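You operate a simulated robot arm through the tools that you are given. There is no shell and no other tool. Be economical: measure what you need, move in short steps, check, and stop when the job is done.

You run a simulated two-armed robot. Do the job below in one go: nothing can be reset, and whatever is moved stays where it is left.

JOB
Pick up the roll from the fourth shelf from the bottom of the long rack in the middle with one hand, pass it to the other hand and put it on the second shelf from the bottom of the long rack in the middle.

The check looks at the end state, three seconds after you hand in, the way a careful person would. Anything else that was tipped, shoved, dropped, spilled or broken makes it a failure.

ROBOT AND FRAMES
Two 7-joint arms with two-finger parallel grippers on one trunk, on a base that drives. Base frame: it is fixed to the floor where the robot stands at the start and does not move with it; the origin is under the middle of the robot, x ahead of it, y to its left, z up; the surface under the hand at the start is at about z = 950. Readings come in mm, degrees, newtons and seconds.
The left shoulder is at the start at [-109, 119, 729], the right one opposite. With the tool pointing down near the work surface each hand reaches from about 100 to 460 mm from the robot's upright axis, wherever it stands, measured 20 degrees to its own side. Places, roughly: second shelf of the long rack in the middle [500, -100, 600]. Payload 3.43 kg a hand.
The tool frame of a hand sits at the grasp point between the pads (the TCP): z along the fingers, y along the line on which they close. The tips reach 30 mm beyond it. The gripper opens to 94 mm. The fingers are 28 mm wide and 10 mm thick; the gripper's body (50 by 96 mm) begins 55 mm behind the TCP.
Orientation is that of the tool frame in the base frame, as [roll, pitch, yaw] about the fixed x, y, z axes, in that order (R = Rz(yaw) Ry(pitch) Rx(roll)). With the fingers straight down and closing along the base's y, the tool's x points along the base's -x, its y along +y and its z along -z.

CONTROLS
- The arms move only by the tool step_arm. It takes "left_plan", "right_plan" or both (then of equal length, played together; a hand with none holds still); each is a list of rows, each a list of 7 numbers: the turn, a rotation vector about the tool's x, y, z in degrees, then the shift along the tool's x, y, z in m, then the opening, from 0 (shut) to 1 (fully open). In form: [[rx, ry, rz, tx, ty, tz, grip], ...]. A call has 1 to 10 rows; each row shifts and turns the commanded pose from where the row before left it, along the tool's axes as they then stand. A row lasts 0.2 s, in which the tool goes at most 50 mm and 8.6 degrees; a call with a longer step from one row to the next is refused whole, and so is a gripper value outside its range. A pose out of reach is approached as far as the arm can. The call stops where the force on the tool passes 40 N (or 10 N more than at its start, if that is more) or the arm is blocked; 0.2 s more then pass. Each finger travels about 153 mm/s and halts on what it meets, pressing with about 41 N; the grip force reading is that of the motor and also rises with nothing between the fingers. The clock runs only during rows and for 0.2 s after the last one: add rows that do not move to give the fingers time. The reply holds the time, the measured pose of the TCP, the force on the tool along the base axes, the opening and the grip force, in the units named above and with some noise, with the torque about the TCP (base axes, N m) and any sound that the robot's microphone picked up.
- Cameras (640 x 400 px; columns grow to the right, rows downward): "scene" is now at [49.8, 2.6, 1450.7]; the picture's right is [0.05, -1.00, 0.00], its down [-0.59, -0.03, -0.80] and it looks along [0.80, 0.04, -0.59] (base axes); focal length 214 px, centre (320, 200). "left" rides on the left gripper at [76, -14, -102] in its tool frame; the picture's right is [0.18, 0.98, 0.00], its down [-0.75, 0.14, -0.64] and it looks along [-0.63, 0.12, 0.77] (tool axes); focal length 243 px, centre (320, 200). "right" rides on the right gripper at [76, 14, -102] in its tool frame; the picture's right is [-0.18, 0.98, 0.00], its down [-0.75, -0.14, -0.64] and it looks along [-0.63, -0.12, 0.77] (tool axes); focal length 243 px, centre (320, 200). There is no depth. A picture from a camera that has moved, and an enlarged one, comes with that camera's place and axes in the base frame and with its lens.
- capture(camera): a new picture of that camera. No time passes.
- lift_body(by): slides the trunk up (or, below 0, down) by that many mm; the arms and the scene camera ride with it, the base frame stays. It gives what a move gives, with no picture.
- drive_base(legs): drives the robot by 1 to 6 legs, each [ahead, left, turn to the left] in mm, mm and degrees, along the robot's own axes; the way and the turn of a leg run together, so that a leg with both is an arc; at most 1500 mm and 180 degrees a leg. The arms and the cameras ride along, it lands a little off, and it stops where it bumps. It gives what a move gives.
- aim_head(pan, tilt): turns the head with the scene camera to pan (to the left, within 143 degrees either way) and tilt (down, from -29 to 69), counted from straight ahead of the robot. It gives what a move gives.
- enlarge(camera, box): a new picture of the part [left, top, right, bottom] of that camera's present view, enlarged. No time passes.
- sign_off(): hands the job in; it is judged then, once.

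Go step by step. Nothing tells you exact positions but the pictures and the camera data: compare them with the known pose of the tool, close in by small moves and look again before you grip or let go. The budget is 120 turns and 108 pictures, counting those below and the enlarged ones. Unless the task says otherwise, let go and move clear before handing in, and close with one line.

The tools are called after "Emit:" as name(argument=value, ...) on one line, values as JSON. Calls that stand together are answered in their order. step_arm: Moves the arms, as the interface text tells. Its arguments: {"type":"object","properties":{"left_plan":{"type":"array"},"right_plan":{"type":"array"}},"required":[]} The other tools are called the same way: lift_body (by) slides the trunk up or down; drive_base (legs) drives the base; aim_head (pan, tilt) turns the head that bears the scene camera; capture (camera) takes a picture; enlarge (camera, box) takes an enlarged picture of a part of a camera's view; sign_off () hands the job in.

At the start:

```text
clock: 0.0
left_position: [314.6, 292.2, 1000.0]
left_tool_rot: [180.0, 0.0, -180.0]
left_wrist_force: [0.1, 0.4, -0.2]
left_moment: [0.02, 0.02, -0.01]
left_opening: 93.9
left_grip_force: 0.2
right_position: [361.8, -36.2, 1000.5]
right_tool_rot: [180.0, -0.1, -179.9]
right_wrist_force: [0.8, -0.7, 0.4]
right_moment: [-0.03, -0.01, 0.02]
right_opening: 93.8
right_grip_force: 0.1
trunk travel left (down, up): [-150.0, 185.0]
robot x, y, heading: [0.9, 3.0, -0.2]
head pan, tilt: [2.8, 36.4]
```

scene: 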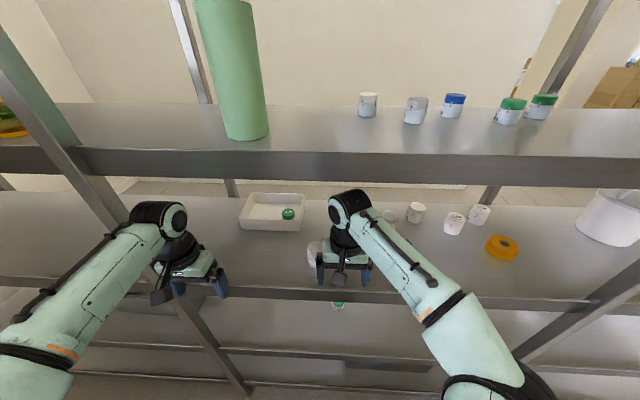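
right: 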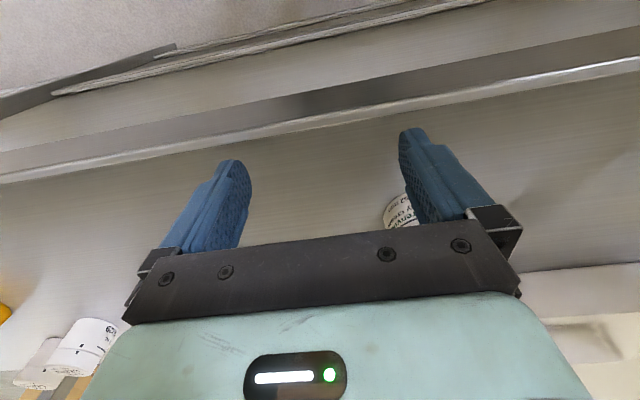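
left: 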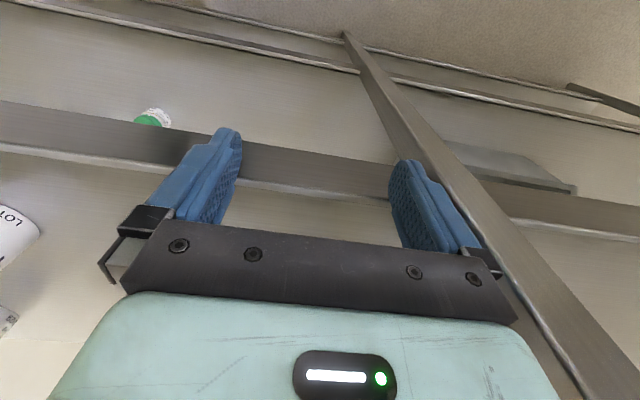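

I see a tall green roll on the upper shelf (likely the fourth) with jars beside it. I'll look closer and look down to count shelves.

Emit:
aim_head(pan=0, tilt=5)

Emit:
capture(camera="scene")

Emit:
aim_head(pan=0, tilt=62)

Emit:
capture(camera="scene")

```text
clock: 1.0
left_position: [314.5, 292.2, 999.3]
left_tool_rot: [179.9, 0.0, 180.0]
left_wrist_force: [-0.3, 0.8, 0.0]
left_moment: [-0.01, -0.03, 0.03]
left_opening: 93.8
left_grip_force: 0.0
right_position: [361.5, -34.6, 1000.7]
right_tool_rot: [180.0, 0.0, 180.0]
right_wrist_force: [-0.5, 0.0, 0.2]
right_moment: [0.01, 0.0, 0.03]
right_opening: 94.0
right_grip_force: 0.1
trunk travel left (down, up): [-150.0, 185.0]
robot x, y, heading: [0.1, -0.6, 0.1]
head pan, tilt: [0.0, 5.0]
```

```text
104 pictures are left
camera scene: at [54.5, -1.6, 1501.0], right [0.0, -1.0, 0.0], down [-0.09, 0.0, -1.0], along [1.0, 0.0, -0.09], focal length 214 px, centre (320, 200)
```

scene: 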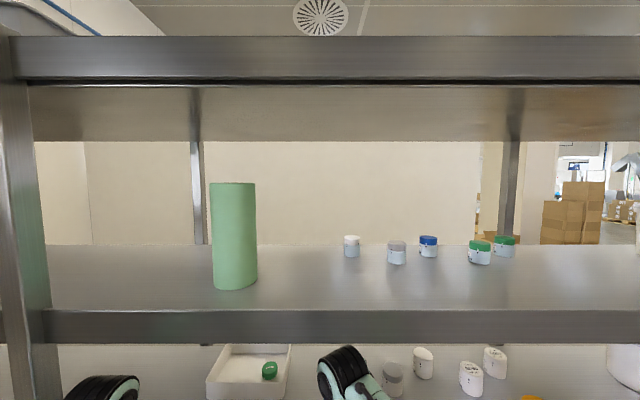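

```text
clock: 2.2
left_position: [314.9, 291.9, 1000.0]
left_tool_rot: [180.0, 0.0, -180.0]
left_wrist_force: [-0.7, 0.4, -0.2]
left_moment: [0.02, 0.01, -0.01]
left_opening: 93.9
left_grip_force: 0.1
right_position: [361.2, -35.8, 1000.2]
right_tool_rot: [180.0, 0.0, -180.0]
right_wrist_force: [0.1, 0.1, 0.4]
right_moment: [-0.03, -0.02, 0.0]
right_opening: 94.0
right_grip_force: 0.0
trunk travel left (down, up): [-150.0, 185.0]
robot x, y, heading: [-3.1, -1.4, 0.1]
head pan, tilt: [0.0, 62.0]
```

```text
103 pictures are left
camera scene: at [27.0, -1.6, 1416.4], right [0.0, -1.0, 0.0], down [-0.88, 0.0, -0.47], along [0.47, 0.0, -0.88], focal length 214 px, centre (320, 200)
```

scene: 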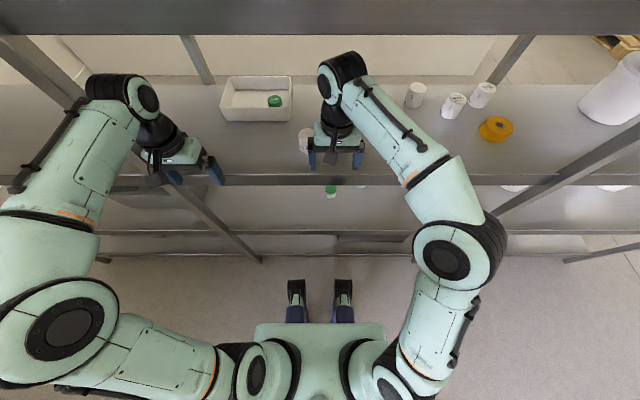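

The green roll (about 84 mm wide, 190 mm tall) stands on the fourth shelf near [455, 148, 1310]. I'll back away to see the second shelf and gain room for re-posing the arms.

Emit:
drive_base(legs=[[-500, 0, 0]])

Emit:
aim_head(pan=0, tilt=40)

Emit:
capture(camera="scene")

Emit:
aim_head(pan=0, tilt=10)

Emit:
capture(camera="scene")

Emit:
enlarge(camera="scene", box=[180, 80, 400, 300])

```text
clock: 5.2
left_position: [-187.5, 291.0, 1001.4]
left_tool_rot: [-180.0, 0.0, 179.9]
left_wrist_force: [0.0, -1.0, 0.2]
left_moment: [0.02, 0.0, -0.01]
left_opening: 94.0
left_grip_force: 0.1
right_position: [-139.7, -36.0, 999.8]
right_tool_rot: [-180.0, 0.0, 179.9]
right_wrist_force: [0.9, 0.5, -0.6]
right_moment: [-0.03, -0.03, -0.04]
right_opening: 94.2
right_grip_force: 0.0
trunk travel left (down, up): [-150.0, 185.0]
robot x, y, heading: [-503.5, -1.7, 0.0]
head pan, tilt: [0.0, 62.0]
```

```text
clock: 6.0
left_position: [-186.4, 291.8, 999.9]
left_tool_rot: [180.0, 0.1, 179.9]
left_wrist_force: [0.0, 0.0, 1.0]
left_moment: [-0.02, 0.0, 0.04]
left_opening: 94.1
left_grip_force: 0.0
right_position: [-138.5, -35.9, 999.5]
right_tool_rot: [-180.0, 0.0, 179.9]
right_wrist_force: [0.3, -0.5, 1.2]
right_moment: [-0.01, 0.03, -0.01]
right_opening: 94.4
right_grip_force: 0.0
trunk travel left (down, up): [-150.0, 185.0]
robot x, y, heading: [-501.4, 1.0, -0.1]
head pan, tilt: [0.0, 40.0]
```

```text
102 pictures are left
camera scene: at [-453.4, -1.3, 1445.3], right [0.0, -1.0, 0.0], down [-0.64, 0.0, -0.77], along [0.77, 0.0, -0.64], focal length 214 px, centre (320, 200)
```

scene: 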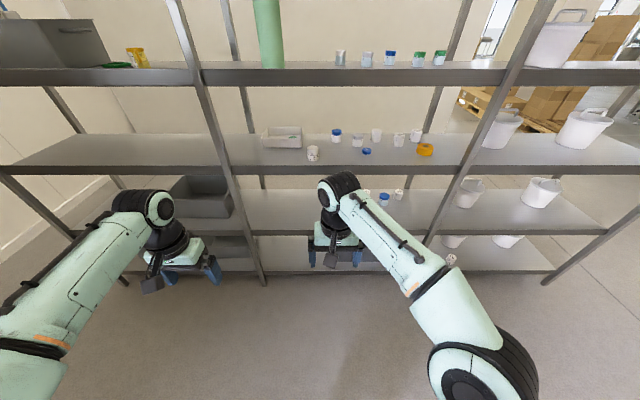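

```text
clock: 7.0
left_position: [-185.1, 292.4, 1000.3]
left_tool_rot: [180.0, 0.0, 179.9]
left_wrist_force: [1.5, 0.3, -0.3]
left_moment: [-0.01, 0.01, -0.05]
left_opening: 94.0
left_grip_force: 0.0
right_position: [-138.6, -35.6, 999.7]
right_tool_rot: [179.9, 0.0, 179.9]
right_wrist_force: [0.3, 0.0, -0.4]
right_moment: [-0.02, 0.02, -0.02]
right_opening: 94.0
right_grip_force: 0.1
trunk travel left (down, up): [-150.0, 185.0]
robot x, y, heading: [-502.0, 2.1, -0.1]
head pan, tilt: [0.0, 10.0]
```

```text
101 pictures are left
camera scene: at [-445.3, -1.4, 1493.0], right [0.0, -1.0, 0.0], down [-0.17, 0.0, -0.98], along [0.98, 0.0, -0.17], focal length 214 px, centre (320, 200)
```

scene: 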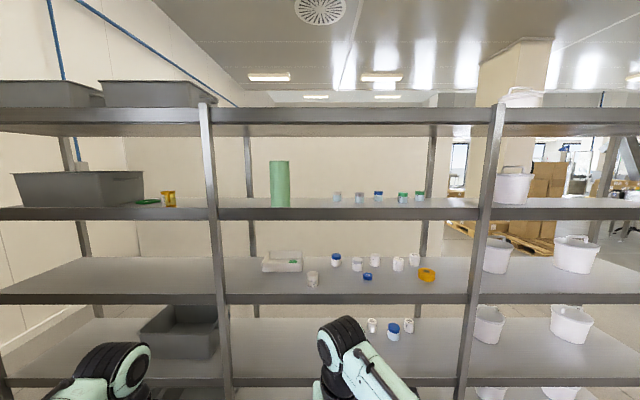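

```text
1.82 times, centred on (290, 190) of scene
camera zoom: at [-445.3, -1.4, 1493.0], right [0.0, -1.0, 0.0], down [-0.17, 0.0, -0.98], along [0.98, 0.0, -0.17], focal length 390 px, centre (374, 218)
```

zoom: 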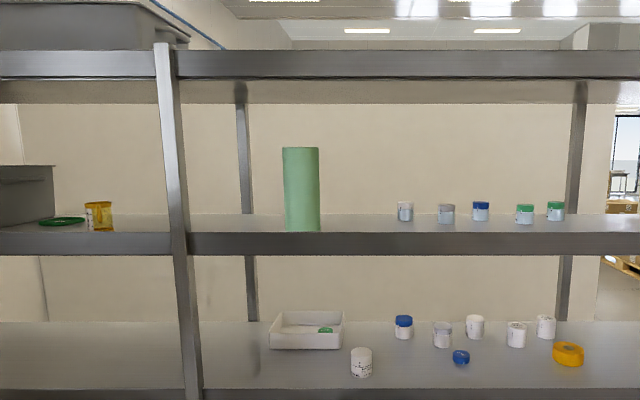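

Roll estimate: diameter about 76 mm, 170 mm tall, near [412–450, 150], standing on z≈1330. I'll raise the trunk and turn both tools to point forward while still clear of the rack.

Emit:
lift_body(by=180)

Emit:
step_arm(left_plan=[[0, 0, 0, -0.02, 0, -0.04, 1], [0, 0, 0, -0.02, 0, -0.04, 1], [0, 0, 0, -0.02, 0, -0.04, 1], [0, 0, 0, -0.02, 0, -0.04, 1], [0, -8.5, 0, 0, 0, 0, 1], [0, -8.5, 0, 0, 0, 0, 1], [0, -8.5, 0, 0, 0, 0, 1], [0, -8.5, 0, 0, 0, 0, 1], [0, -8.5, 0, 0, 0, 0, 1], [0, -8.5, 0, 0, 0, 0, 1]], right_plan=[[0, 0, 0, 0, -0.04, 0, 1], [0, 0, 0, 0, -0.04, 0, 1], [0, 0, 0, 0, -0.04, 0, 1], [0, 0, 0, 0, -0.04, 0, 1], [0, -8.5, 0, 0, 0, 0, 1], [0, -8.5, 0, 0, 0, 0, 1], [0, -8.5, 0, 0, 0, 0, 1], [0, -8.5, 0, 0, 0, 0, 1], [0, -8.5, 0, 0, 0, 0, 1], [0, -8.5, 0, 0, 0, 0, 1]])

Emit:
step_arm(left_plan=[[0, -8.5, 0, 0, 0, 0, 1], [0, -8.5, 0, 0, 0, 0, 1], [0, -8.5, 0, 0, 0, 0, 1], [0, -8.5, 0, 0, 0, 0, 1], [0, -5, 0, 0, 0, 0, 1], [0, 0, 0, 0, 0, 0, 1]], right_plan=[[0, -8.5, 0, 0, 0, 0, 1], [0, -8.5, 0, 0, 0, 0, 1], [0, -8.5, 0, 0, 0, 0, 1], [0, -8.5, 0, 0, 0, 0, 1], [0, -5, 0, 0, 0, 0, 1], [0, 0, 0, 0, 0, 0, 1]])

Emit:
capture(camera="left")

Emit:
capture(camera="scene")

```text
clock: 9.0
left_position: [-186.2, 292.0, 1179.5]
left_tool_rot: [180.0, 0.1, -180.0]
left_wrist_force: [-0.2, 0.1, -0.2]
left_moment: [0.01, -0.04, -0.01]
left_opening: 93.9
left_grip_force: 0.0
right_position: [-140.8, -35.6, 1179.0]
right_tool_rot: [180.0, 0.0, 179.8]
right_wrist_force: [0.0, -0.4, -0.9]
right_moment: [-0.01, 0.01, 0.0]
right_opening: 94.1
right_grip_force: 0.0
trunk travel left (down, up): [-330.0, 5.0]
robot x, y, heading: [-499.3, 0.0, -0.2]
head pan, tilt: [0.0, 10.0]
```

```text
clock: 11.2
left_position: [-133.5, 291.1, 1290.8]
left_tool_rot: [-180.0, 51.2, 179.9]
left_wrist_force: [-0.1, -0.3, 0.0]
left_moment: [0.0, 0.0, 0.0]
left_opening: 94.1
left_grip_force: 0.1
left hand out of reach, approached as far as the arm can: row 3, 4
right_position: [-140.4, -195.8, 1179.5]
right_tool_rot: [-179.9, 51.0, 179.9]
right_wrist_force: [1.1, 0.6, -0.1]
right_moment: [-0.04, 0.0, 0.04]
right_opening: 94.2
right_grip_force: 0.0
trunk travel left (down, up): [-330.0, 5.0]
robot x, y, heading: [-499.2, -0.1, -0.2]
head pan, tilt: [0.0, 10.0]
```

```text
clock: 12.6
left_position: [-132.3, 291.2, 1290.5]
left_tool_rot: [4.0, 89.9, 3.8]
left_wrist_force: [0.3, -0.4, -0.1]
left_moment: [0.02, 0.02, -0.02]
left_opening: 93.9
left_grip_force: 0.0
right_position: [-118.4, -198.1, 1195.9]
right_tool_rot: [-153.9, 90.0, -154.1]
right_wrist_force: [0.7, 0.0, -0.6]
right_moment: [0.01, 0.01, -0.02]
right_opening: 93.7
right_grip_force: 0.1
right hand out of reach, approached as far as the arm can: row 4, 5
trunk travel left (down, up): [-330.0, 5.0]
robot x, y, heading: [-502.1, 1.4, -0.1]
head pan, tilt: [0.0, 10.0]
```

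```text
99 pictures are left
camera left: at [-234.7, 277.5, 1214.9], right [0.0, 0.98, -0.18], down [-0.64, 0.14, 0.75], along [0.77, 0.12, 0.63], focal length 243 px, centre (320, 200)
```

left: 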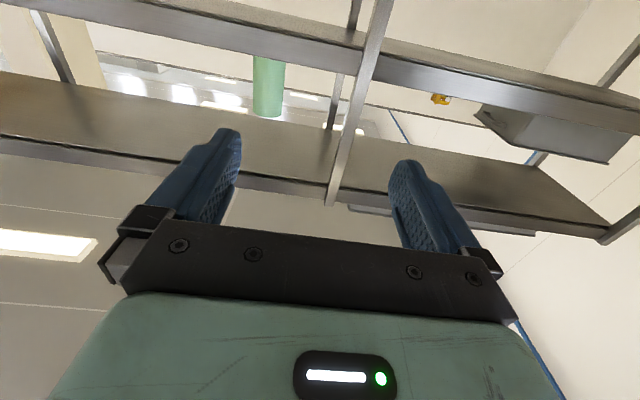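

```text
98 pictures are left
camera scene: at [-454.1, -1.8, 1676.4], right [0.0, -1.0, 0.0], down [-0.17, 0.0, -0.98], along [0.98, 0.0, -0.17], focal length 214 px, centre (320, 200)
```

scene: 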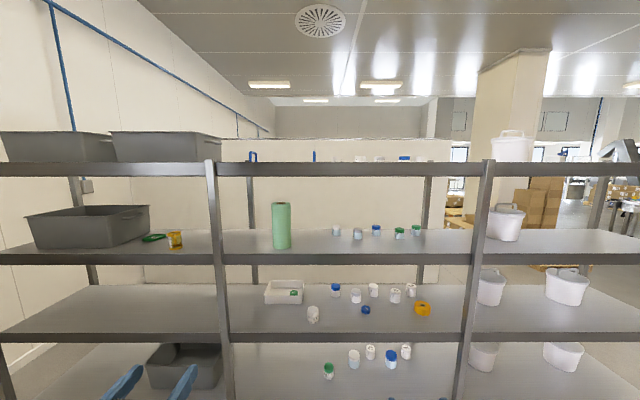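

The roll is at about [410, 150], standing on z≈1330 with its top at 1500. I'll raise the left hand to about z 1455 in line with it.

Emit:
step_arm(left_plan=[[0, 0, 0, -0.035, -0.028, 0, 1], [0, 0, 0, -0.035, -0.028, 0, 1], [0, 0, 0, -0.035, -0.028, 0, 1], [0, 0, 0, -0.035, -0.028, 0, 1], [0, 0, 0, -0.025, -0.025, 0, 1], [0, 0, 0, 0, 0, 0, 1]])

Emit:
capture(camera="left")

Emit:
capture(camera="scene")

```text
clock: 14.0
left_position: [-131.5, 152.3, 1457.8]
left_tool_rot: [61.7, 90.0, 61.6]
left_wrist_force: [0.5, -0.4, 0.0]
left_moment: [0.0, -0.04, -0.01]
left_opening: 94.0
left_grip_force: 0.1
right_position: [-118.0, -198.8, 1194.7]
right_tool_rot: [-168.0, 89.9, -168.1]
right_wrist_force: [-0.6, 0.4, -0.5]
right_moment: [-0.02, 0.01, -0.01]
right_opening: 93.9
right_grip_force: 0.0
trunk travel left (down, up): [-330.0, 5.0]
robot x, y, heading: [-501.7, 1.3, -0.3]
head pan, tilt: [0.0, 10.0]
```

```text
97 pictures are left
camera left: at [-234.9, 139.1, 1381.8], right [0.0, 0.98, -0.18], down [-0.64, 0.14, 0.75], along [0.77, 0.12, 0.63], focal length 243 px, centre (320, 200)
```

left: 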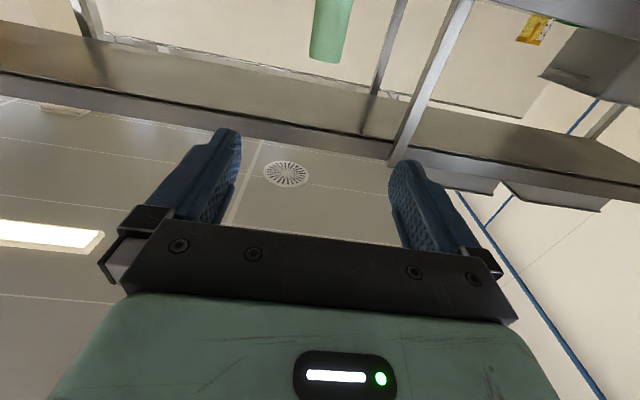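

```text
96 pictures are left
camera scene: at [-454.0, -0.8, 1676.4], right [0.0, -1.0, 0.0], down [-0.17, 0.0, -0.98], along [0.98, 0.0, -0.17], focal length 214 px, centre (320, 200)
```

scene: 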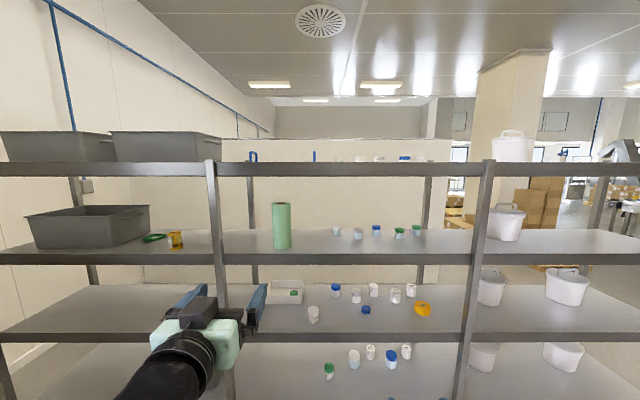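

The left hand is up and aimed; the left camera puts the roll at y≈165. I'll drive 300 mm ahead and re-check.

Emit:
drive_base(legs=[[300, 0, 0]])

Emit:
aim_head(pan=15, tilt=25)

Emit:
capture(camera="left")

Emit:
capture(camera="scene")

```text
clock: 16.1
left_position: [169.9, 153.2, 1457.4]
left_tool_rot: [-128.1, 89.9, -128.3]
left_wrist_force: [-0.5, 1.0, -0.5]
left_moment: [-0.02, 0.02, -0.01]
left_opening: 93.8
left_grip_force: 0.0
right_position: [182.6, -198.3, 1194.6]
right_tool_rot: [-179.0, 89.9, -179.0]
right_wrist_force: [-0.4, 0.4, -0.3]
right_moment: [0.02, -0.02, 0.0]
right_opening: 94.1
right_grip_force: 0.0
trunk travel left (down, up): [-330.0, 5.0]
robot x, y, heading: [-199.9, 2.4, 0.1]
head pan, tilt: [0.0, 10.0]
```

```text
clock: 16.8
left_position: [169.2, 151.0, 1456.8]
left_tool_rot: [25.8, 90.0, 25.7]
left_wrist_force: [-0.7, 0.1, 0.4]
left_moment: [0.01, 0.03, 0.0]
left_opening: 94.0
left_grip_force: 0.1
right_position: [184.0, -198.7, 1196.2]
right_tool_rot: [-178.6, 89.9, -178.7]
right_wrist_force: [0.0, 0.4, -0.2]
right_moment: [-0.01, -0.01, -0.02]
right_opening: 93.7
right_grip_force: 0.0
trunk travel left (down, up): [-330.0, 5.0]
robot x, y, heading: [-201.2, 0.3, -0.2]
head pan, tilt: [15.0, 25.0]
```

```text
95 pictures are left
camera left: at [66.6, 138.4, 1381.8], right [0.0, 0.98, -0.18], down [-0.64, 0.14, 0.75], along [0.77, 0.12, 0.63], focal length 243 px, centre (320, 200)
```

left: 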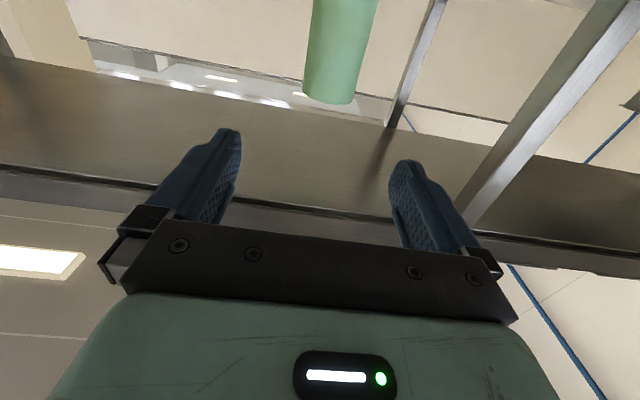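

```text
94 pictures are left
camera scene: at [-156.4, 22.0, 1652.1], right [0.26, -0.97, 0.0], down [-0.41, -0.11, -0.91], along [0.88, 0.23, -0.42], focal length 214 px, centre (320, 200)
```

scene: 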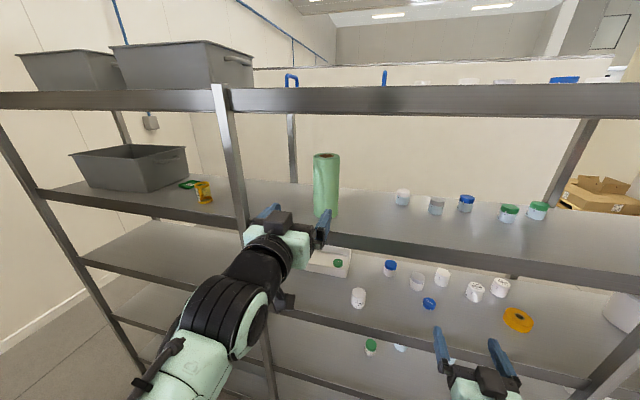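

The estimates disagree a little (centre x 440–490, y 150–178), so I'll zoom in.

Emit:
enlarge(camera="scene", box=[240, 130, 400, 270])

Emit:
enlarge(camera="left", box=[240, 0, 420, 160])

```text
2.86 times, centred on (320, 200) of scene
camera zoom: at [-156.4, 22.0, 1652.1], right [0.26, -0.97, 0.0], down [-0.41, -0.11, -0.91], along [0.88, 0.23, -0.42], focal length 613 px, centre (320, 200)
```

zoom: 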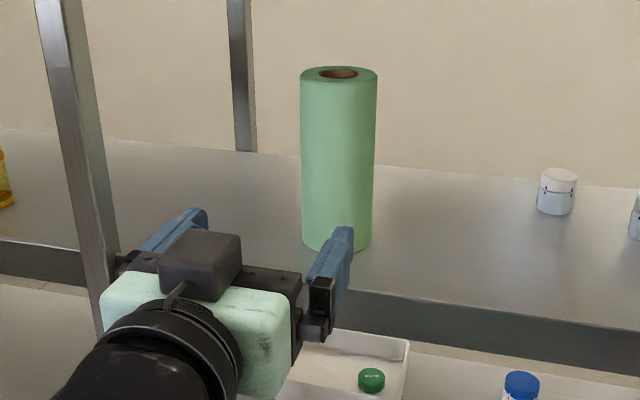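

```text
2.50 times, centred on (330, 80) of left
camera zoom: at [66.6, 138.4, 1381.8], right [0.0, 0.98, -0.18], down [-0.64, 0.14, 0.75], along [0.77, 0.12, 0.63], focal length 606 px, centre (295, 500)
```

zoom: 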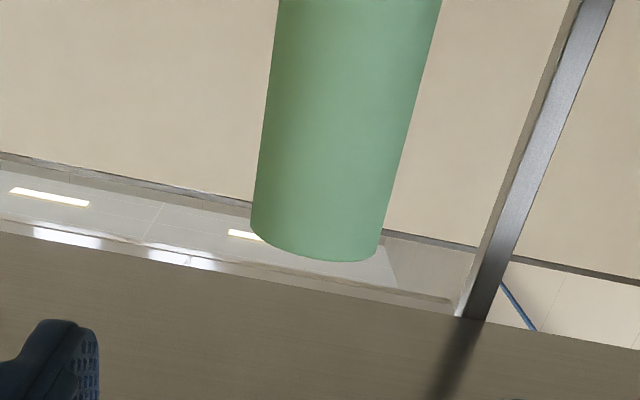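

Refined: roll centre about [473, 170], base z≈1300, height ≈200, diameter ≈81. I'll shift the left hand 20 mm left, tuck the right hand back, and drive 120 mm closer.

Emit:
step_arm(left_plan=[[0, 0, 0, 0, 0.02, 0, 1], [0, 0, 0, 0, 0, 0, 1], [0, 0, 0, 0, 0, 0, 1]], right_plan=[[0, 0, 0, 0.03, 0, -0.04, 1], [0, 0, 0, 0.03, 0, -0.04, 1], [0, 0, 0, 0.02, 0, -0.03, 1]])

Emit:
drive_base(legs=[[120, 0, 0]])

Emit:
capture(camera="left")

Emit:
enlarge(camera="scene", box=[240, 130, 400, 270])

```text
clock: 17.6
left_position: [169.6, 171.7, 1456.8]
left_tool_rot: [40.2, 90.0, 40.1]
left_wrist_force: [0.5, -0.1, -0.5]
left_moment: [0.01, 0.0, 0.0]
left_opening: 93.9
left_grip_force: 0.1
right_position: [183.2, -198.6, 1195.6]
right_tool_rot: [-174.4, 90.0, -174.5]
right_wrist_force: [-0.2, -0.5, -0.7]
right_moment: [-0.04, 0.03, -0.03]
right_opening: 94.1
right_grip_force: 0.0
right hand out of reach, approached as far as the arm can: row 1, 2, 3
trunk travel left (down, up): [-330.0, 5.0]
robot x, y, heading: [-197.3, -5.2, -0.3]
head pan, tilt: [15.0, 25.0]
```

```text
clock: 18.9
left_position: [286.2, 170.8, 1458.9]
left_tool_rot: [-153.4, 90.0, -153.5]
left_wrist_force: [-0.2, -0.1, 0.5]
left_moment: [-0.03, -0.01, 0.03]
left_opening: 93.9
left_grip_force: 0.1
right_position: [299.9, -198.3, 1194.5]
right_tool_rot: [-178.8, 89.9, -178.7]
right_wrist_force: [0.0, -0.8, 0.5]
right_moment: [-0.03, -0.02, -0.01]
right_opening: 94.2
right_grip_force: 0.0
trunk travel left (down, up): [-330.0, 5.0]
robot x, y, heading: [-82.1, -2.6, -0.1]
head pan, tilt: [15.0, 25.0]
```

```text
91 pictures are left
camera left: at [184.1, 158.2, 1381.7], right [0.0, 0.98, -0.18], down [-0.64, 0.14, 0.75], along [0.77, 0.12, 0.63], focal length 243 px, centre (320, 200)
```

left: 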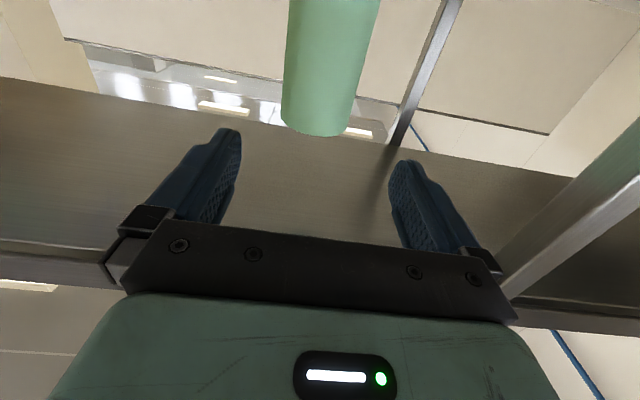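

```text
2.86 times, centred on (320, 200) of scene
camera zoom: at [-38.5, 21.9, 1651.8], right [0.26, -0.97, 0.0], down [-0.41, -0.11, -0.91], along [0.88, 0.23, -0.42], focal length 613 px, centre (320, 200)
```

zoom: 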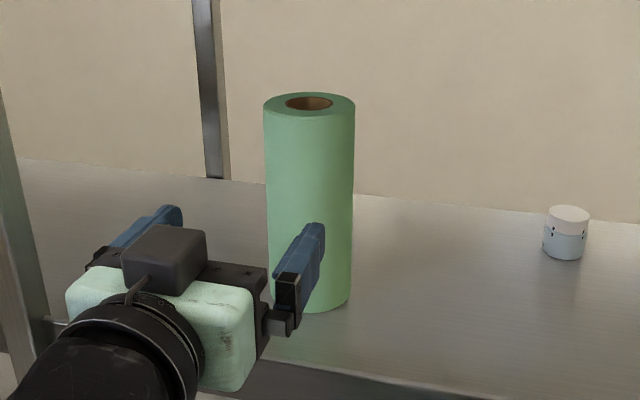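

The left camera still puts the roll a few mm to the left of the hand's centre; I'll zoom in to refine.

Emit:
enlarge(camera="left", box=[220, 20, 420, 180])

```text
2.50 times, centred on (320, 100) of left
camera zoom: at [184.1, 158.2, 1381.7], right [0.0, 0.98, -0.18], down [-0.64, 0.14, 0.75], along [0.77, 0.12, 0.63], focal length 606 px, centre (320, 450)
```

zoom: 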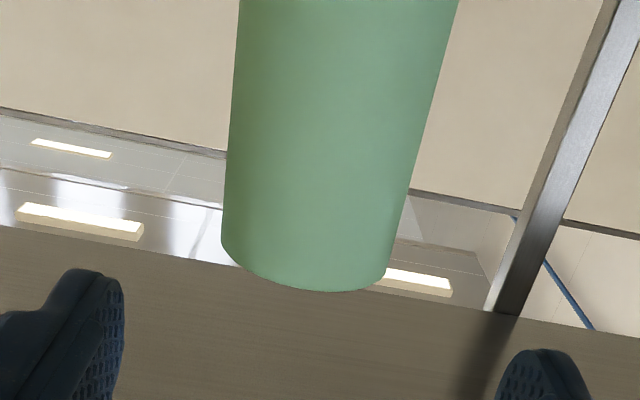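

Roll centre ≈ [475, 173], diameter 82; the hand is aligned within about 1 mm. Extending 110 mm, stopping just before the roll.

Emit:
step_arm(left_plan=[[0, 0, 0, 0, 0.001, 0.03, 1], [0, 0, 0, 0, 0, 0.03, 1], [0, 0, 0, 0, 0, 0.03, 1], [0, 0, 0, 0, 0, 0.02, 1], [0, 0, 0, 0, 0, 0, 1]])

Emit:
capture(camera="left")

Emit:
enlarge(camera="scene", box=[240, 130, 400, 270])

```text
clock: 20.1
left_position: [396.9, 174.5, 1459.5]
left_tool_rot: [3.1, 89.9, 3.1]
left_wrist_force: [-0.1, 0.2, 1.1]
left_moment: [-0.01, 0.03, 0.01]
left_opening: 94.1
left_grip_force: 0.0
right_position: [302.3, -199.1, 1196.4]
right_tool_rot: [-178.8, 89.9, -178.8]
right_wrist_force: [-0.2, 0.2, -0.5]
right_moment: [0.01, -0.01, -0.02]
right_opening: 94.2
right_grip_force: 0.0
trunk travel left (down, up): [-330.0, 5.0]
robot x, y, heading: [-84.6, -0.5, 0.1]
head pan, tilt: [15.0, 25.0]
```

```text
88 pictures are left
camera left: at [294.8, 159.6, 1383.1], right [0.0, 0.98, -0.18], down [-0.64, 0.14, 0.75], along [0.77, 0.12, 0.63], focal length 243 px, centre (320, 200)
```

left: 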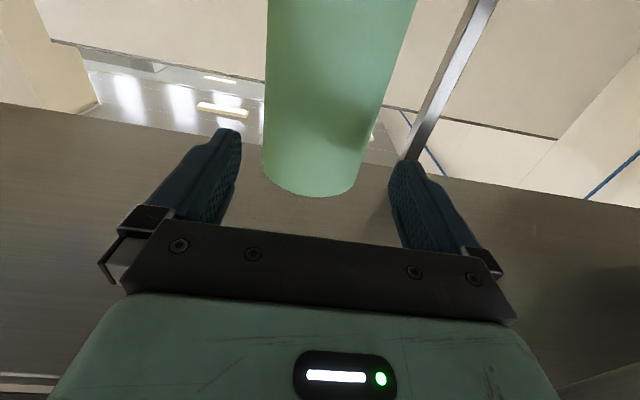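

```text
2.86 times, centred on (320, 200) of scene
camera zoom: at [-37.9, 21.9, 1652.0], right [0.26, -0.97, 0.0], down [-0.41, -0.11, -0.91], along [0.88, 0.23, -0.42], focal length 613 px, centre (320, 200)
```

zoom: 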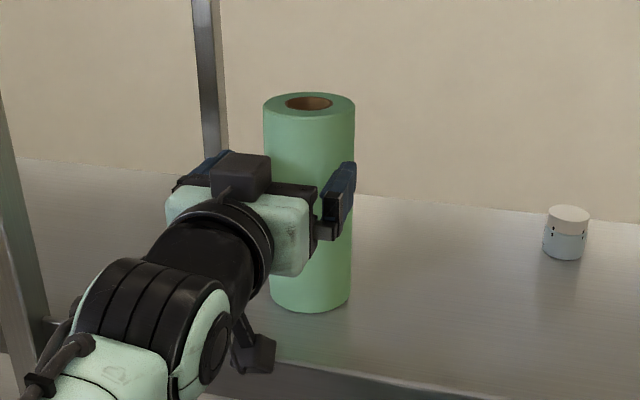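

Aligned within 1 mm. Advancing 45 mm around the roll.

Emit:
step_arm(left_plan=[[0, 0, 0, 0, 0, 0.015, 1], [0, 0, 0, 0, 0, 0.015, 1], [0, 0, 0, 0, 0, 0.015, 1], [0, 0, 0, 0, 0, 0, 1]])

Emit:
capture(camera="left")

Emit:
enlarge(camera="scene", box=[240, 130, 400, 270])

```text
clock: 21.1
left_position: [443.0, 173.0, 1458.4]
left_tool_rot: [8.3, 89.8, 8.1]
left_wrist_force: [-0.4, 0.0, 0.2]
left_moment: [0.01, 0.0, 0.0]
left_opening: 94.2
left_grip_force: 0.0
right_position: [301.2, -199.6, 1195.8]
right_tool_rot: [-178.3, 89.9, -178.1]
right_wrist_force: [-0.3, -0.9, -0.3]
right_moment: [-0.01, 0.0, -0.02]
right_opening: 94.2
right_grip_force: 0.0
trunk travel left (down, up): [-330.0, 5.0]
robot x, y, heading: [-81.4, -0.8, -0.0]
head pan, tilt: [15.0, 25.0]
```

```text
86 pictures are left
camera left: at [340.0, 159.5, 1382.7], right [0.0, 0.98, -0.18], down [-0.64, 0.14, 0.75], along [0.77, 0.12, 0.63], focal length 243 px, centre (320, 200)
```

left: 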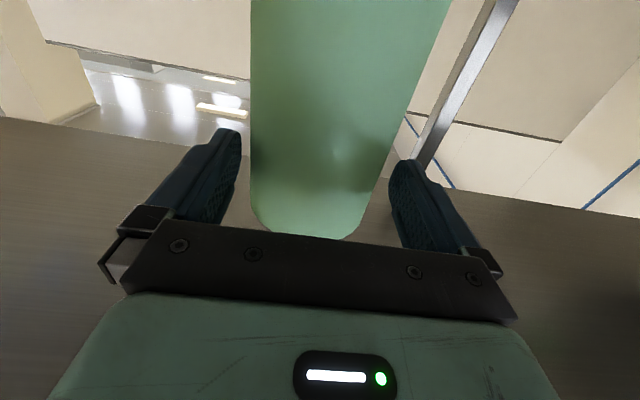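

```text
2.86 times, centred on (320, 200) of scene
camera zoom: at [-37.9, 21.9, 1652.0], right [0.26, -0.97, 0.0], down [-0.41, -0.11, -0.91], along [0.88, 0.23, -0.42], focal length 613 px, centre (320, 200)
```

zoom: 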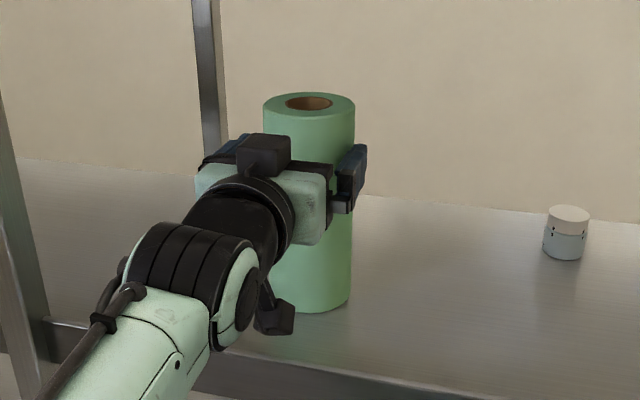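

Gaps are even on both sides. Final 26 mm, then close.

Emit:
step_arm(left_plan=[[0, 0, 0, 0, 0, 0.013, 1], [0, 0, 0, 0, 0, 0.013, 1], [0, 0, 0, 0, 0, 0, 1], [0, 0, 0, 0, 0, 0, 0.85], [0, 0, 0, 0, 0, 0, 0.7], [0, 0, 0, 0, 0, 0, 0.7], [0, 0, 0, 0, 0, 0, 0.7]])

Emit:
capture(camera="left")

```text
clock: 22.7
left_position: [469.5, 171.7, 1458.3]
left_tool_rot: [21.6, 89.9, 21.5]
left_wrist_force: [-0.6, -1.2, -0.6]
left_moment: [-0.06, -0.01, 0.0]
left_opening: 83.6
left_grip_force: 41.2
right_position: [301.2, -199.0, 1196.1]
right_tool_rot: [177.2, 90.0, 177.0]
right_wrist_force: [-0.3, -0.2, 0.7]
right_moment: [0.0, 0.05, 0.0]
right_opening: 94.1
right_grip_force: 0.1
trunk travel left (down, up): [-330.0, 5.0]
robot x, y, heading: [-80.0, 2.2, -0.1]
head pan, tilt: [15.0, 25.0]
```

```text
84 pictures are left
camera left: at [366.0, 158.9, 1382.5], right [0.0, 0.98, -0.18], down [-0.64, 0.14, 0.75], along [0.77, 0.12, 0.63], focal length 243 px, centre (320, 200)
```

left: 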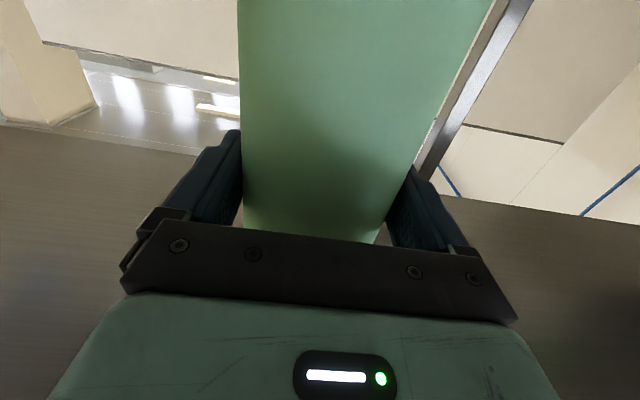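

Gripped at 83.6 mm. Lifting 30 mm and checking the weight.

Emit:
step_arm(left_plan=[[0, 0, 0, -0.01, 0, 0, 0.6], [0, 0, 0, -0.01, 0, 0, 0.6], [0, 0, 0, -0.01, 0, 0, 0.6], [0, 0, 0, 0, 0, 0, 0.6]])

Emit:
enlarge(camera="scene", box=[240, 130, 400, 270])

```text
clock: 23.7
left_position: [468.8, 172.1, 1488.4]
left_tool_rot: [-117.9, 90.0, -117.9]
left_wrist_force: [-0.6, -0.7, -1.7]
left_moment: [0.01, 0.01, -0.01]
left_opening: 83.4
left_grip_force: 41.1
right_position: [302.3, -198.4, 1196.2]
right_tool_rot: [-178.0, 89.9, -178.1]
right_wrist_force: [0.6, 0.1, -0.2]
right_moment: [0.01, -0.04, 0.0]
right_opening: 94.2
right_grip_force: 0.1
trunk travel left (down, up): [-330.0, 5.0]
robot x, y, heading: [-84.4, 0.1, -0.1]
head pan, tilt: [15.0, 25.0]
```

```text
2.86 times, centred on (320, 200) of scene
camera zoom: at [-37.4, 22.0, 1652.0], right [0.26, -0.97, 0.0], down [-0.41, -0.11, -0.91], along [0.88, 0.23, -0.42], focal length 613 px, centre (320, 200)
```

zoom: 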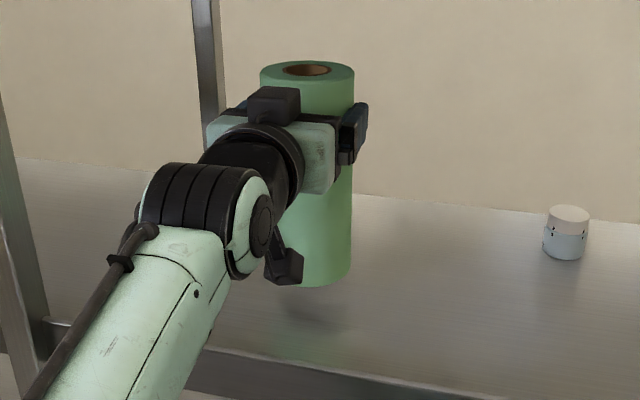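

The roll is lifted cleanly and is light. Driving straight back 450 mm out of the rack.

Emit:
drive_base(legs=[[-450, 0, 0]])

Emit:
aim_head(pan=0, tilt=35)

Emit:
capture(camera="scene")

```text
clock: 26.4
left_position: [24.0, 174.4, 1487.0]
left_tool_rot: [-142.1, 90.0, -142.2]
left_wrist_force: [-0.1, 0.4, -2.6]
left_moment: [0.02, 0.06, 0.0]
left_opening: 83.5
left_grip_force: 40.7
right_position: [-144.4, -199.1, 1195.7]
right_tool_rot: [-177.3, 89.9, -177.4]
right_wrist_force: [0.1, 0.5, -0.3]
right_moment: [0.0, 0.02, 0.0]
right_opening: 93.7
right_grip_force: 0.1
trunk travel left (down, up): [-330.0, 5.0]
robot x, y, heading: [-524.2, -1.6, -0.1]
head pan, tilt: [15.0, 25.0]
```

```text
clock: 27.1
left_position: [23.0, 174.2, 1488.9]
left_tool_rot: [53.0, 89.9, 52.8]
left_wrist_force: [-0.3, 0.4, -2.8]
left_moment: [-0.02, 0.02, -0.01]
left_opening: 83.3
left_grip_force: 41.5
right_position: [-144.4, -198.7, 1196.2]
right_tool_rot: [-176.2, 89.9, -176.3]
right_wrist_force: [-0.4, -0.1, -0.2]
right_moment: [-0.02, 0.01, -0.03]
right_opening: 93.8
right_grip_force: 0.0
trunk travel left (down, up): [-330.0, 5.0]
robot x, y, heading: [-524.6, 3.0, -0.0]
head pan, tilt: [0.0, 35.0]
```

```text
82 pictures are left
camera scene: at [-484.1, -1.1, 1636.3], right [0.0, -1.0, 0.0], down [-0.57, 0.0, -0.82], along [0.82, 0.0, -0.57], focal length 214 px, centre (320, 200)
```

scene: 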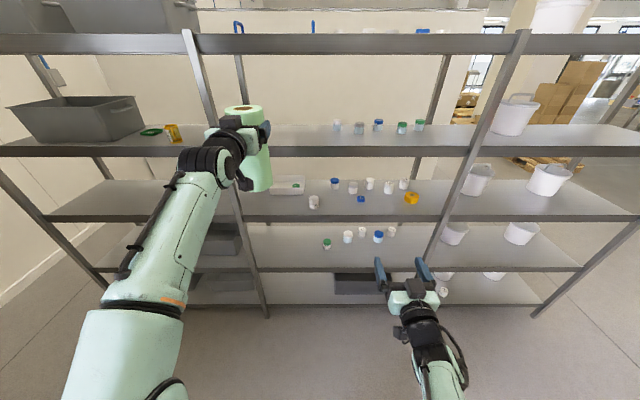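

The second shelf has small jars at y ≲ -45 and x≈500–580, and looks free at y≈+50..+350. I'll lower the trunk, then bring the roll in front of the chest with the left hand angled to the right for the handover.

Emit:
lift_body(by=-320)

Emit:
step_arm(left_plan=[[0, 0, 0, 0.033, -0.019, -0.021, 0.6], [0, 0, 0, 0.033, -0.019, -0.021, 0.6], [0, 0, 0, 0.033, -0.019, -0.021, 0.6], [0, 0, 0, 0.033, -0.019, -0.021, 0.6], [0, 0, 0, 0.033, -0.019, -0.021, 0.6], [0, 0, 0, 0.033, -0.019, -0.021, 0.6], [0, 0, 0, 0, 0, 0, 0.6]])

Emit:
step_arm(left_plan=[[8.3, 0, 0, 0, 0, 0, 0.6], [8.3, 0, 0, 0, 0, 0, 0.6], [8.3, 0, 0, 0, 0, 0, 0.6], [8.3, 0, 0, 0, 0, 0, 0.6], [8.3, 0, 0, 0, 0, 0, 0.6], [8.3, 0, 0, 0, 0, 0, 0.6], [0, 0, 0, 0, 0, 0, 0.6]])

Emit:
aim_head(pan=0, tilt=50)

Emit:
capture(camera="scene")

```text
clock: 30.3
left_position: [24.1, 173.8, 1167.6]
left_tool_rot: [-165.1, 90.0, -165.2]
left_wrist_force: [-0.5, 0.4, -1.9]
left_moment: [-0.01, 0.01, 0.04]
left_opening: 83.2
left_grip_force: 41.2
right_position: [-143.8, -199.6, 875.3]
right_tool_rot: [-165.9, 89.9, -166.0]
right_wrist_force: [-1.6, 0.6, 0.8]
right_moment: [0.02, 0.02, -0.02]
right_opening: 93.8
right_grip_force: 0.1
trunk travel left (down, up): [-10.0, 325.0]
robot x, y, heading: [-527.6, 2.2, -0.1]
head pan, tilt: [0.0, 35.0]
```

```text
clock: 31.9
left_position: [-99.0, 69.7, 966.6]
left_tool_rot: [-115.6, 88.2, -115.4]
left_wrist_force: [0.3, -0.4, -2.5]
left_moment: [0.02, -0.04, 0.02]
left_opening: 83.3
left_grip_force: 41.0
right_position: [-143.4, -198.9, 874.5]
right_tool_rot: [179.1, 89.9, 179.1]
right_wrist_force: [-0.5, 0.3, -0.2]
right_moment: [-0.01, -0.01, 0.01]
right_opening: 93.9
right_grip_force: 0.0
trunk travel left (down, up): [-10.0, 325.0]
robot x, y, heading: [-529.9, 4.9, -0.1]
head pan, tilt: [0.0, 35.0]
```

```text
clock: 33.5
left_position: [-100.9, 59.9, 970.2]
left_tool_rot: [-14.6, 90.0, -64.5]
left_wrist_force: [-0.1, -0.6, -2.0]
left_moment: [0.03, -0.03, -0.01]
left_opening: 83.2
left_grip_force: 40.5
right_position: [-144.1, -198.5, 876.2]
right_tool_rot: [-177.7, 89.9, -177.8]
right_wrist_force: [-0.7, 0.1, -1.0]
right_moment: [-0.02, 0.02, 0.03]
right_opening: 94.0
right_grip_force: 0.1
trunk travel left (down, up): [-10.0, 325.0]
robot x, y, heading: [-522.9, 0.6, 0.0]
head pan, tilt: [0.0, 35.0]
```

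```text
clock: 34.3
left_position: [-102.9, 60.6, 970.1]
left_tool_rot: [-76.5, 89.9, -126.2]
left_wrist_force: [-1.0, 0.9, -2.7]
left_moment: [0.03, 0.0, 0.04]
left_opening: 83.4
left_grip_force: 40.9
right_position: [-142.1, -198.1, 874.0]
right_tool_rot: [-177.8, 89.9, -177.9]
right_wrist_force: [0.2, 0.2, -0.2]
right_moment: [-0.01, 0.0, -0.01]
right_opening: 94.1
right_grip_force: 0.1
trunk travel left (down, up): [-10.0, 325.0]
robot x, y, heading: [-526.1, -1.4, -0.4]
head pan, tilt: [0.0, 50.0]
```

```text
81 pictures are left
camera scene: at [-445.8, -1.3, 1285.2], right [0.0, -1.0, 0.0], down [-0.77, 0.0, -0.64], along [0.64, 0.0, -0.77], focal length 214 px, centre (320, 200)
```

scene: 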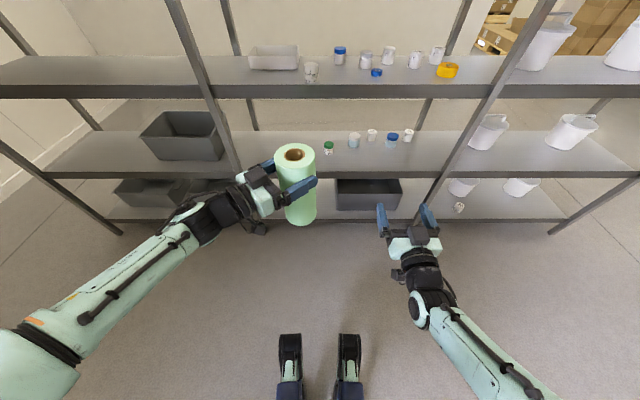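

The left hand holds the roll angled −50°. I'll push it 110 mm forward for room and bring the right hand to a standoff, yawed 30° left and tilted 12° down, aimed at the roll's lower part.

Emit:
step_arm(left_plan=[[0, 0, 0, 0, 0.0282, 0.0235, 0.6], [0, 0, 0, 0, 0.0282, 0.0235, 0.6], [0, 0, 0, 0, 0.0282, 0.0235, 0.6], [0, 0, 0, 0, 0, 0, 0.6]])

Emit:
step_arm(right_plan=[[0, 0, 0, 0, 0.038, 0, 1], [0, 0, 0, 0, 0.038, 0, 1], [-7.5, 0, 0, 0, 0.038, 0, 1], [-7.5, 0, 0, 0, 0.038, 0, 1], [-7.5, 0, 0, 0, 0, 0, 1], [-7.5, 0, 0, 0, 0, 0, 1], [0, 6, 0, 0, 0, 0, 1], [0, 6, 0, 0, 0, 0, 1], [0, 0, 0, 0, 0, 0, 1]])

Emit:
capture(camera="scene")

Emit:
capture(camera="right")

```text
clock: 35.3
left_position: [7.4, 61.7, 968.8]
left_tool_rot: [-68.8, 89.9, -118.7]
left_wrist_force: [-0.3, 0.0, -2.5]
left_moment: [0.03, 0.01, 0.0]
left_opening: 83.3
left_grip_force: 41.4
right_position: [-144.2, -199.4, 876.1]
right_tool_rot: [-177.1, 89.9, -177.2]
right_wrist_force: [0.7, 0.2, 0.3]
right_moment: [-0.01, 0.02, 0.01]
right_opening: 93.8
right_grip_force: 0.1
trunk travel left (down, up): [-10.0, 325.0]
robot x, y, heading: [-526.6, -0.7, -0.2]
head pan, tilt: [0.0, 50.0]
```

```text
clock: 37.3
left_position: [7.0, 61.9, 968.4]
left_tool_rot: [108.2, 90.0, 58.4]
left_wrist_force: [0.3, -0.1, -1.1]
left_moment: [0.01, 0.03, 0.0]
left_opening: 83.3
left_grip_force: 41.1
right_position: [-148.3, -46.8, 875.5]
right_tool_rot: [179.6, 77.8, -150.4]
right_wrist_force: [0.0, 0.4, -0.1]
right_moment: [0.0, 0.05, -0.01]
right_opening: 94.0
right_grip_force: 0.0
trunk travel left (down, up): [-10.0, 325.0]
robot x, y, heading: [-525.7, -0.8, -0.0]
head pan, tilt: [0.0, 50.0]
```

```text
80 pictures are left
camera scene: at [-445.8, -1.3, 1285.2], right [0.0, -1.0, 0.0], down [-0.77, 0.0, -0.64], along [0.64, 0.0, -0.77], focal length 214 px, centre (320, 200)
```

scene: 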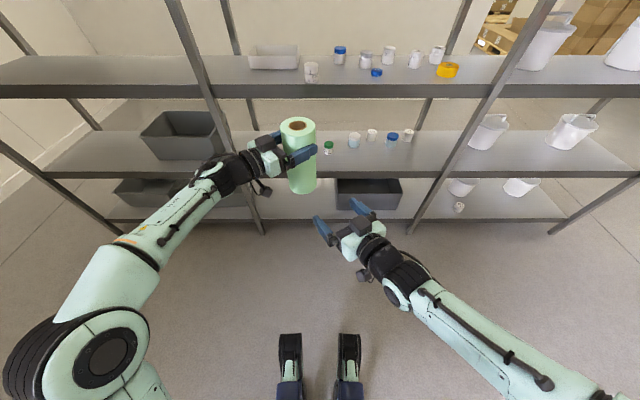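

```text
79 pictures are left
camera right: at [-255.3, -92.3, 823.0], right [-0.46, 0.87, 0.18], down [-0.34, -0.36, 0.87], along [0.82, 0.34, 0.46], focal length 243 px, centre (320, 200)
```

right: 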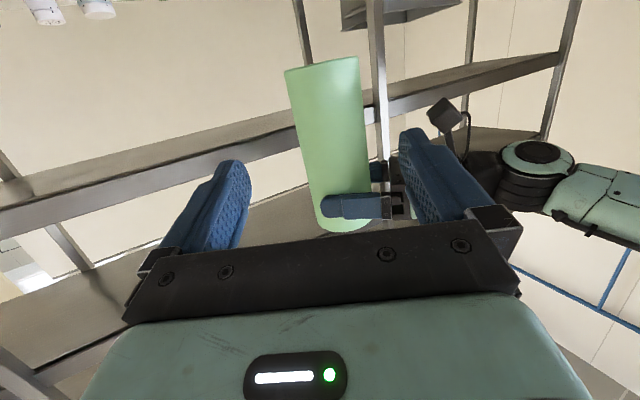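

Good view from the right hand; I'll zoom to measure the roll's lower part against the right hand.

Emit:
enlarge(camera="right", box=[220, 40, 420, 240])

```text
2.00 times, centred on (320, 140) of right
camera zoom: at [-255.3, -92.3, 823.0], right [-0.46, 0.87, 0.18], down [-0.34, -0.36, 0.87], along [0.82, 0.34, 0.46], focal length 485 px, centre (320, 320)
```

zoom: 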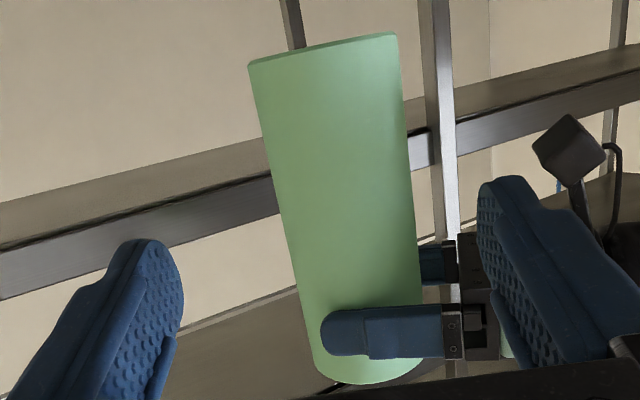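

The right camera puts the roll about 8 mm left of the right hand's axis and ~187 mm ahead. Advancing most of the way with corrections.

Emit:
step_arm(right_plan=[[0, 0, 0, -0.015, 0.004, 0.02, 1], [0, 0, 0, -0.014, 0.004, 0.025, 1], [0, 0, 0, 0, 0, 0.025, 1], [0, 0, 0, 0, 0, 0.025, 1], [0, 0, 0, 0, 0, 0, 1]])

Emit:
enlarge(camera="right", box=[160, 40, 480, 240])

Emit:
enlarge(camera="scene", box=[220, 90, 420, 290])

```text
clock: 38.5
left_position: [6.8, 61.4, 969.0]
left_tool_rot: [104.0, 89.9, 54.1]
left_wrist_force: [-0.1, 0.3, -2.5]
left_moment: [0.05, 0.03, 0.03]
left_opening: 83.0
left_grip_force: 40.7
right_position: [-65.6, 11.1, 884.3]
right_tool_rot: [179.5, 77.9, -150.5]
right_wrist_force: [-0.3, -0.1, 0.6]
right_moment: [0.01, 0.0, -0.03]
right_opening: 94.1
right_grip_force: 0.0
trunk travel left (down, up): [-10.0, 325.0]
robot x, y, heading: [-530.1, 5.1, 0.0]
head pan, tilt: [0.0, 50.0]
```

```text
2.00 times, centred on (320, 140) of right
camera zoom: at [-172.6, -35.6, 831.0], right [-0.46, 0.87, 0.18], down [-0.34, -0.36, 0.87], along [0.82, 0.34, 0.46], focal length 485 px, centre (320, 320)
```

zoom: 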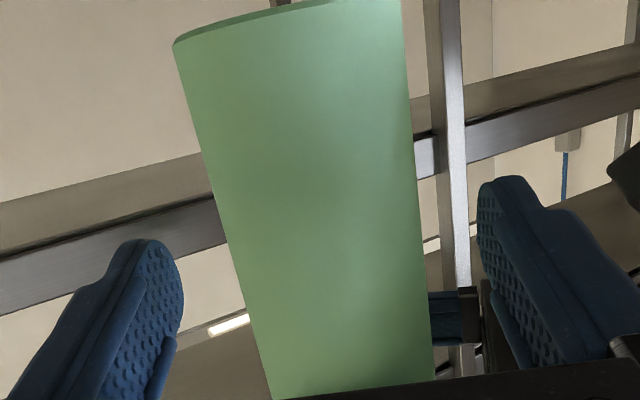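

```text
2.00 times, centred on (320, 190) of scene
camera zoom: at [-445.8, -1.3, 1285.2], right [0.0, -1.0, 0.0], down [-0.77, 0.0, -0.64], along [0.64, 0.0, -0.77], focal length 429 px, centre (320, 220)
```

zoom: 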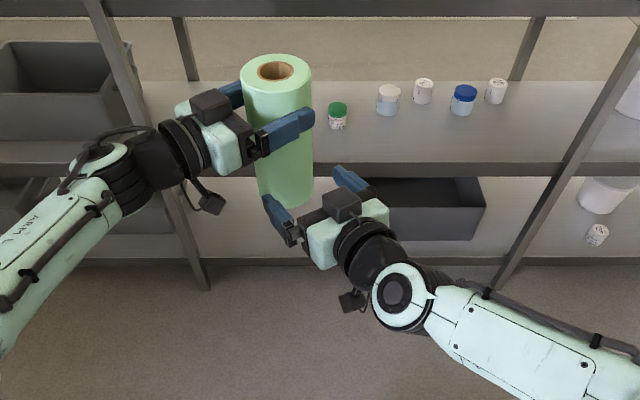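

The tangent fit puts the roll centre 3.5 mm right of the hand's axis and ~92 mm ahead. Correcting and advancing 45 mm.

Emit:
step_arm(right_plan=[[0, 0, 0, 0, -0.0035, 0, 1], [0, 0, 0, 0, 0, 0.015, 1], [0, 0, 0, 0, 0, 0.015, 1], [0, 0, 0, 0, 0, 0.015, 1], [0, 0, 0, 0, 0, 0, 1]])

Emit:
capture(camera="right")

Emit:
enlarge(camera="scene", box=[220, 90, 420, 290])

```text
clock: 39.7
left_position: [5.9, 61.5, 969.4]
left_tool_rot: [-74.7, 90.0, -124.6]
left_wrist_force: [-0.8, 0.7, -2.5]
left_moment: [0.01, 0.01, -0.01]
left_opening: 83.4
left_grip_force: 41.1
right_position: [-27.2, 29.0, 873.2]
right_tool_rot: [179.8, 77.9, -150.3]
right_wrist_force: [-0.8, 0.1, -0.1]
right_moment: [0.0, 0.0, 0.0]
right_opening: 94.2
right_grip_force: 0.1
trunk travel left (down, up): [-10.0, 325.0]
robot x, y, heading: [-527.5, 3.5, 0.1]
head pan, tilt: [0.0, 50.0]
```

```text
75 pictures are left
camera right: at [-133.1, -17.3, 821.5], right [-0.46, 0.87, 0.18], down [-0.34, -0.36, 0.87], along [0.82, 0.34, 0.46], focal length 243 px, centre (320, 200)
```

right: 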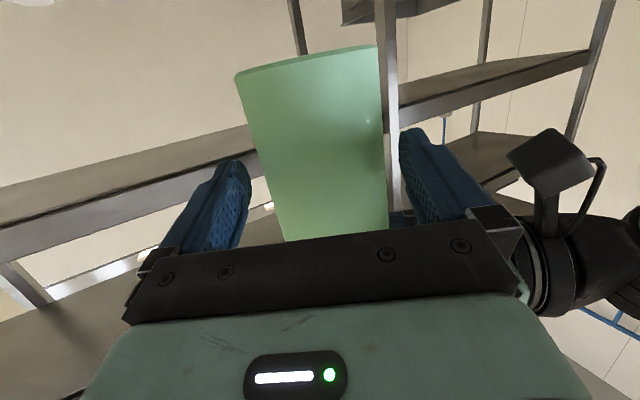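

```text
2.00 times, centred on (320, 190) of scene
camera zoom: at [-445.8, -1.3, 1285.2], right [0.0, -1.0, 0.0], down [-0.77, 0.0, -0.64], along [0.64, 0.0, -0.77], focal length 429 px, centre (320, 220)
```

zoom: 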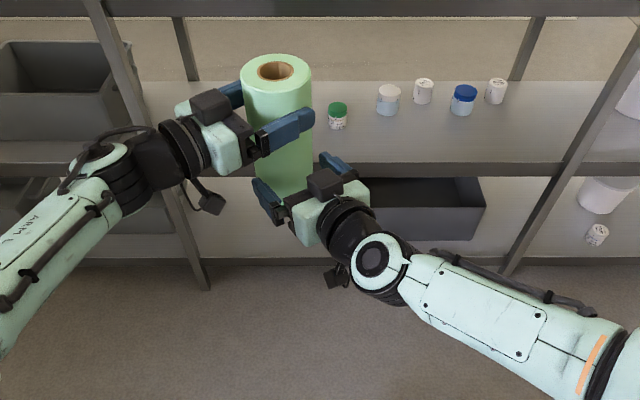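

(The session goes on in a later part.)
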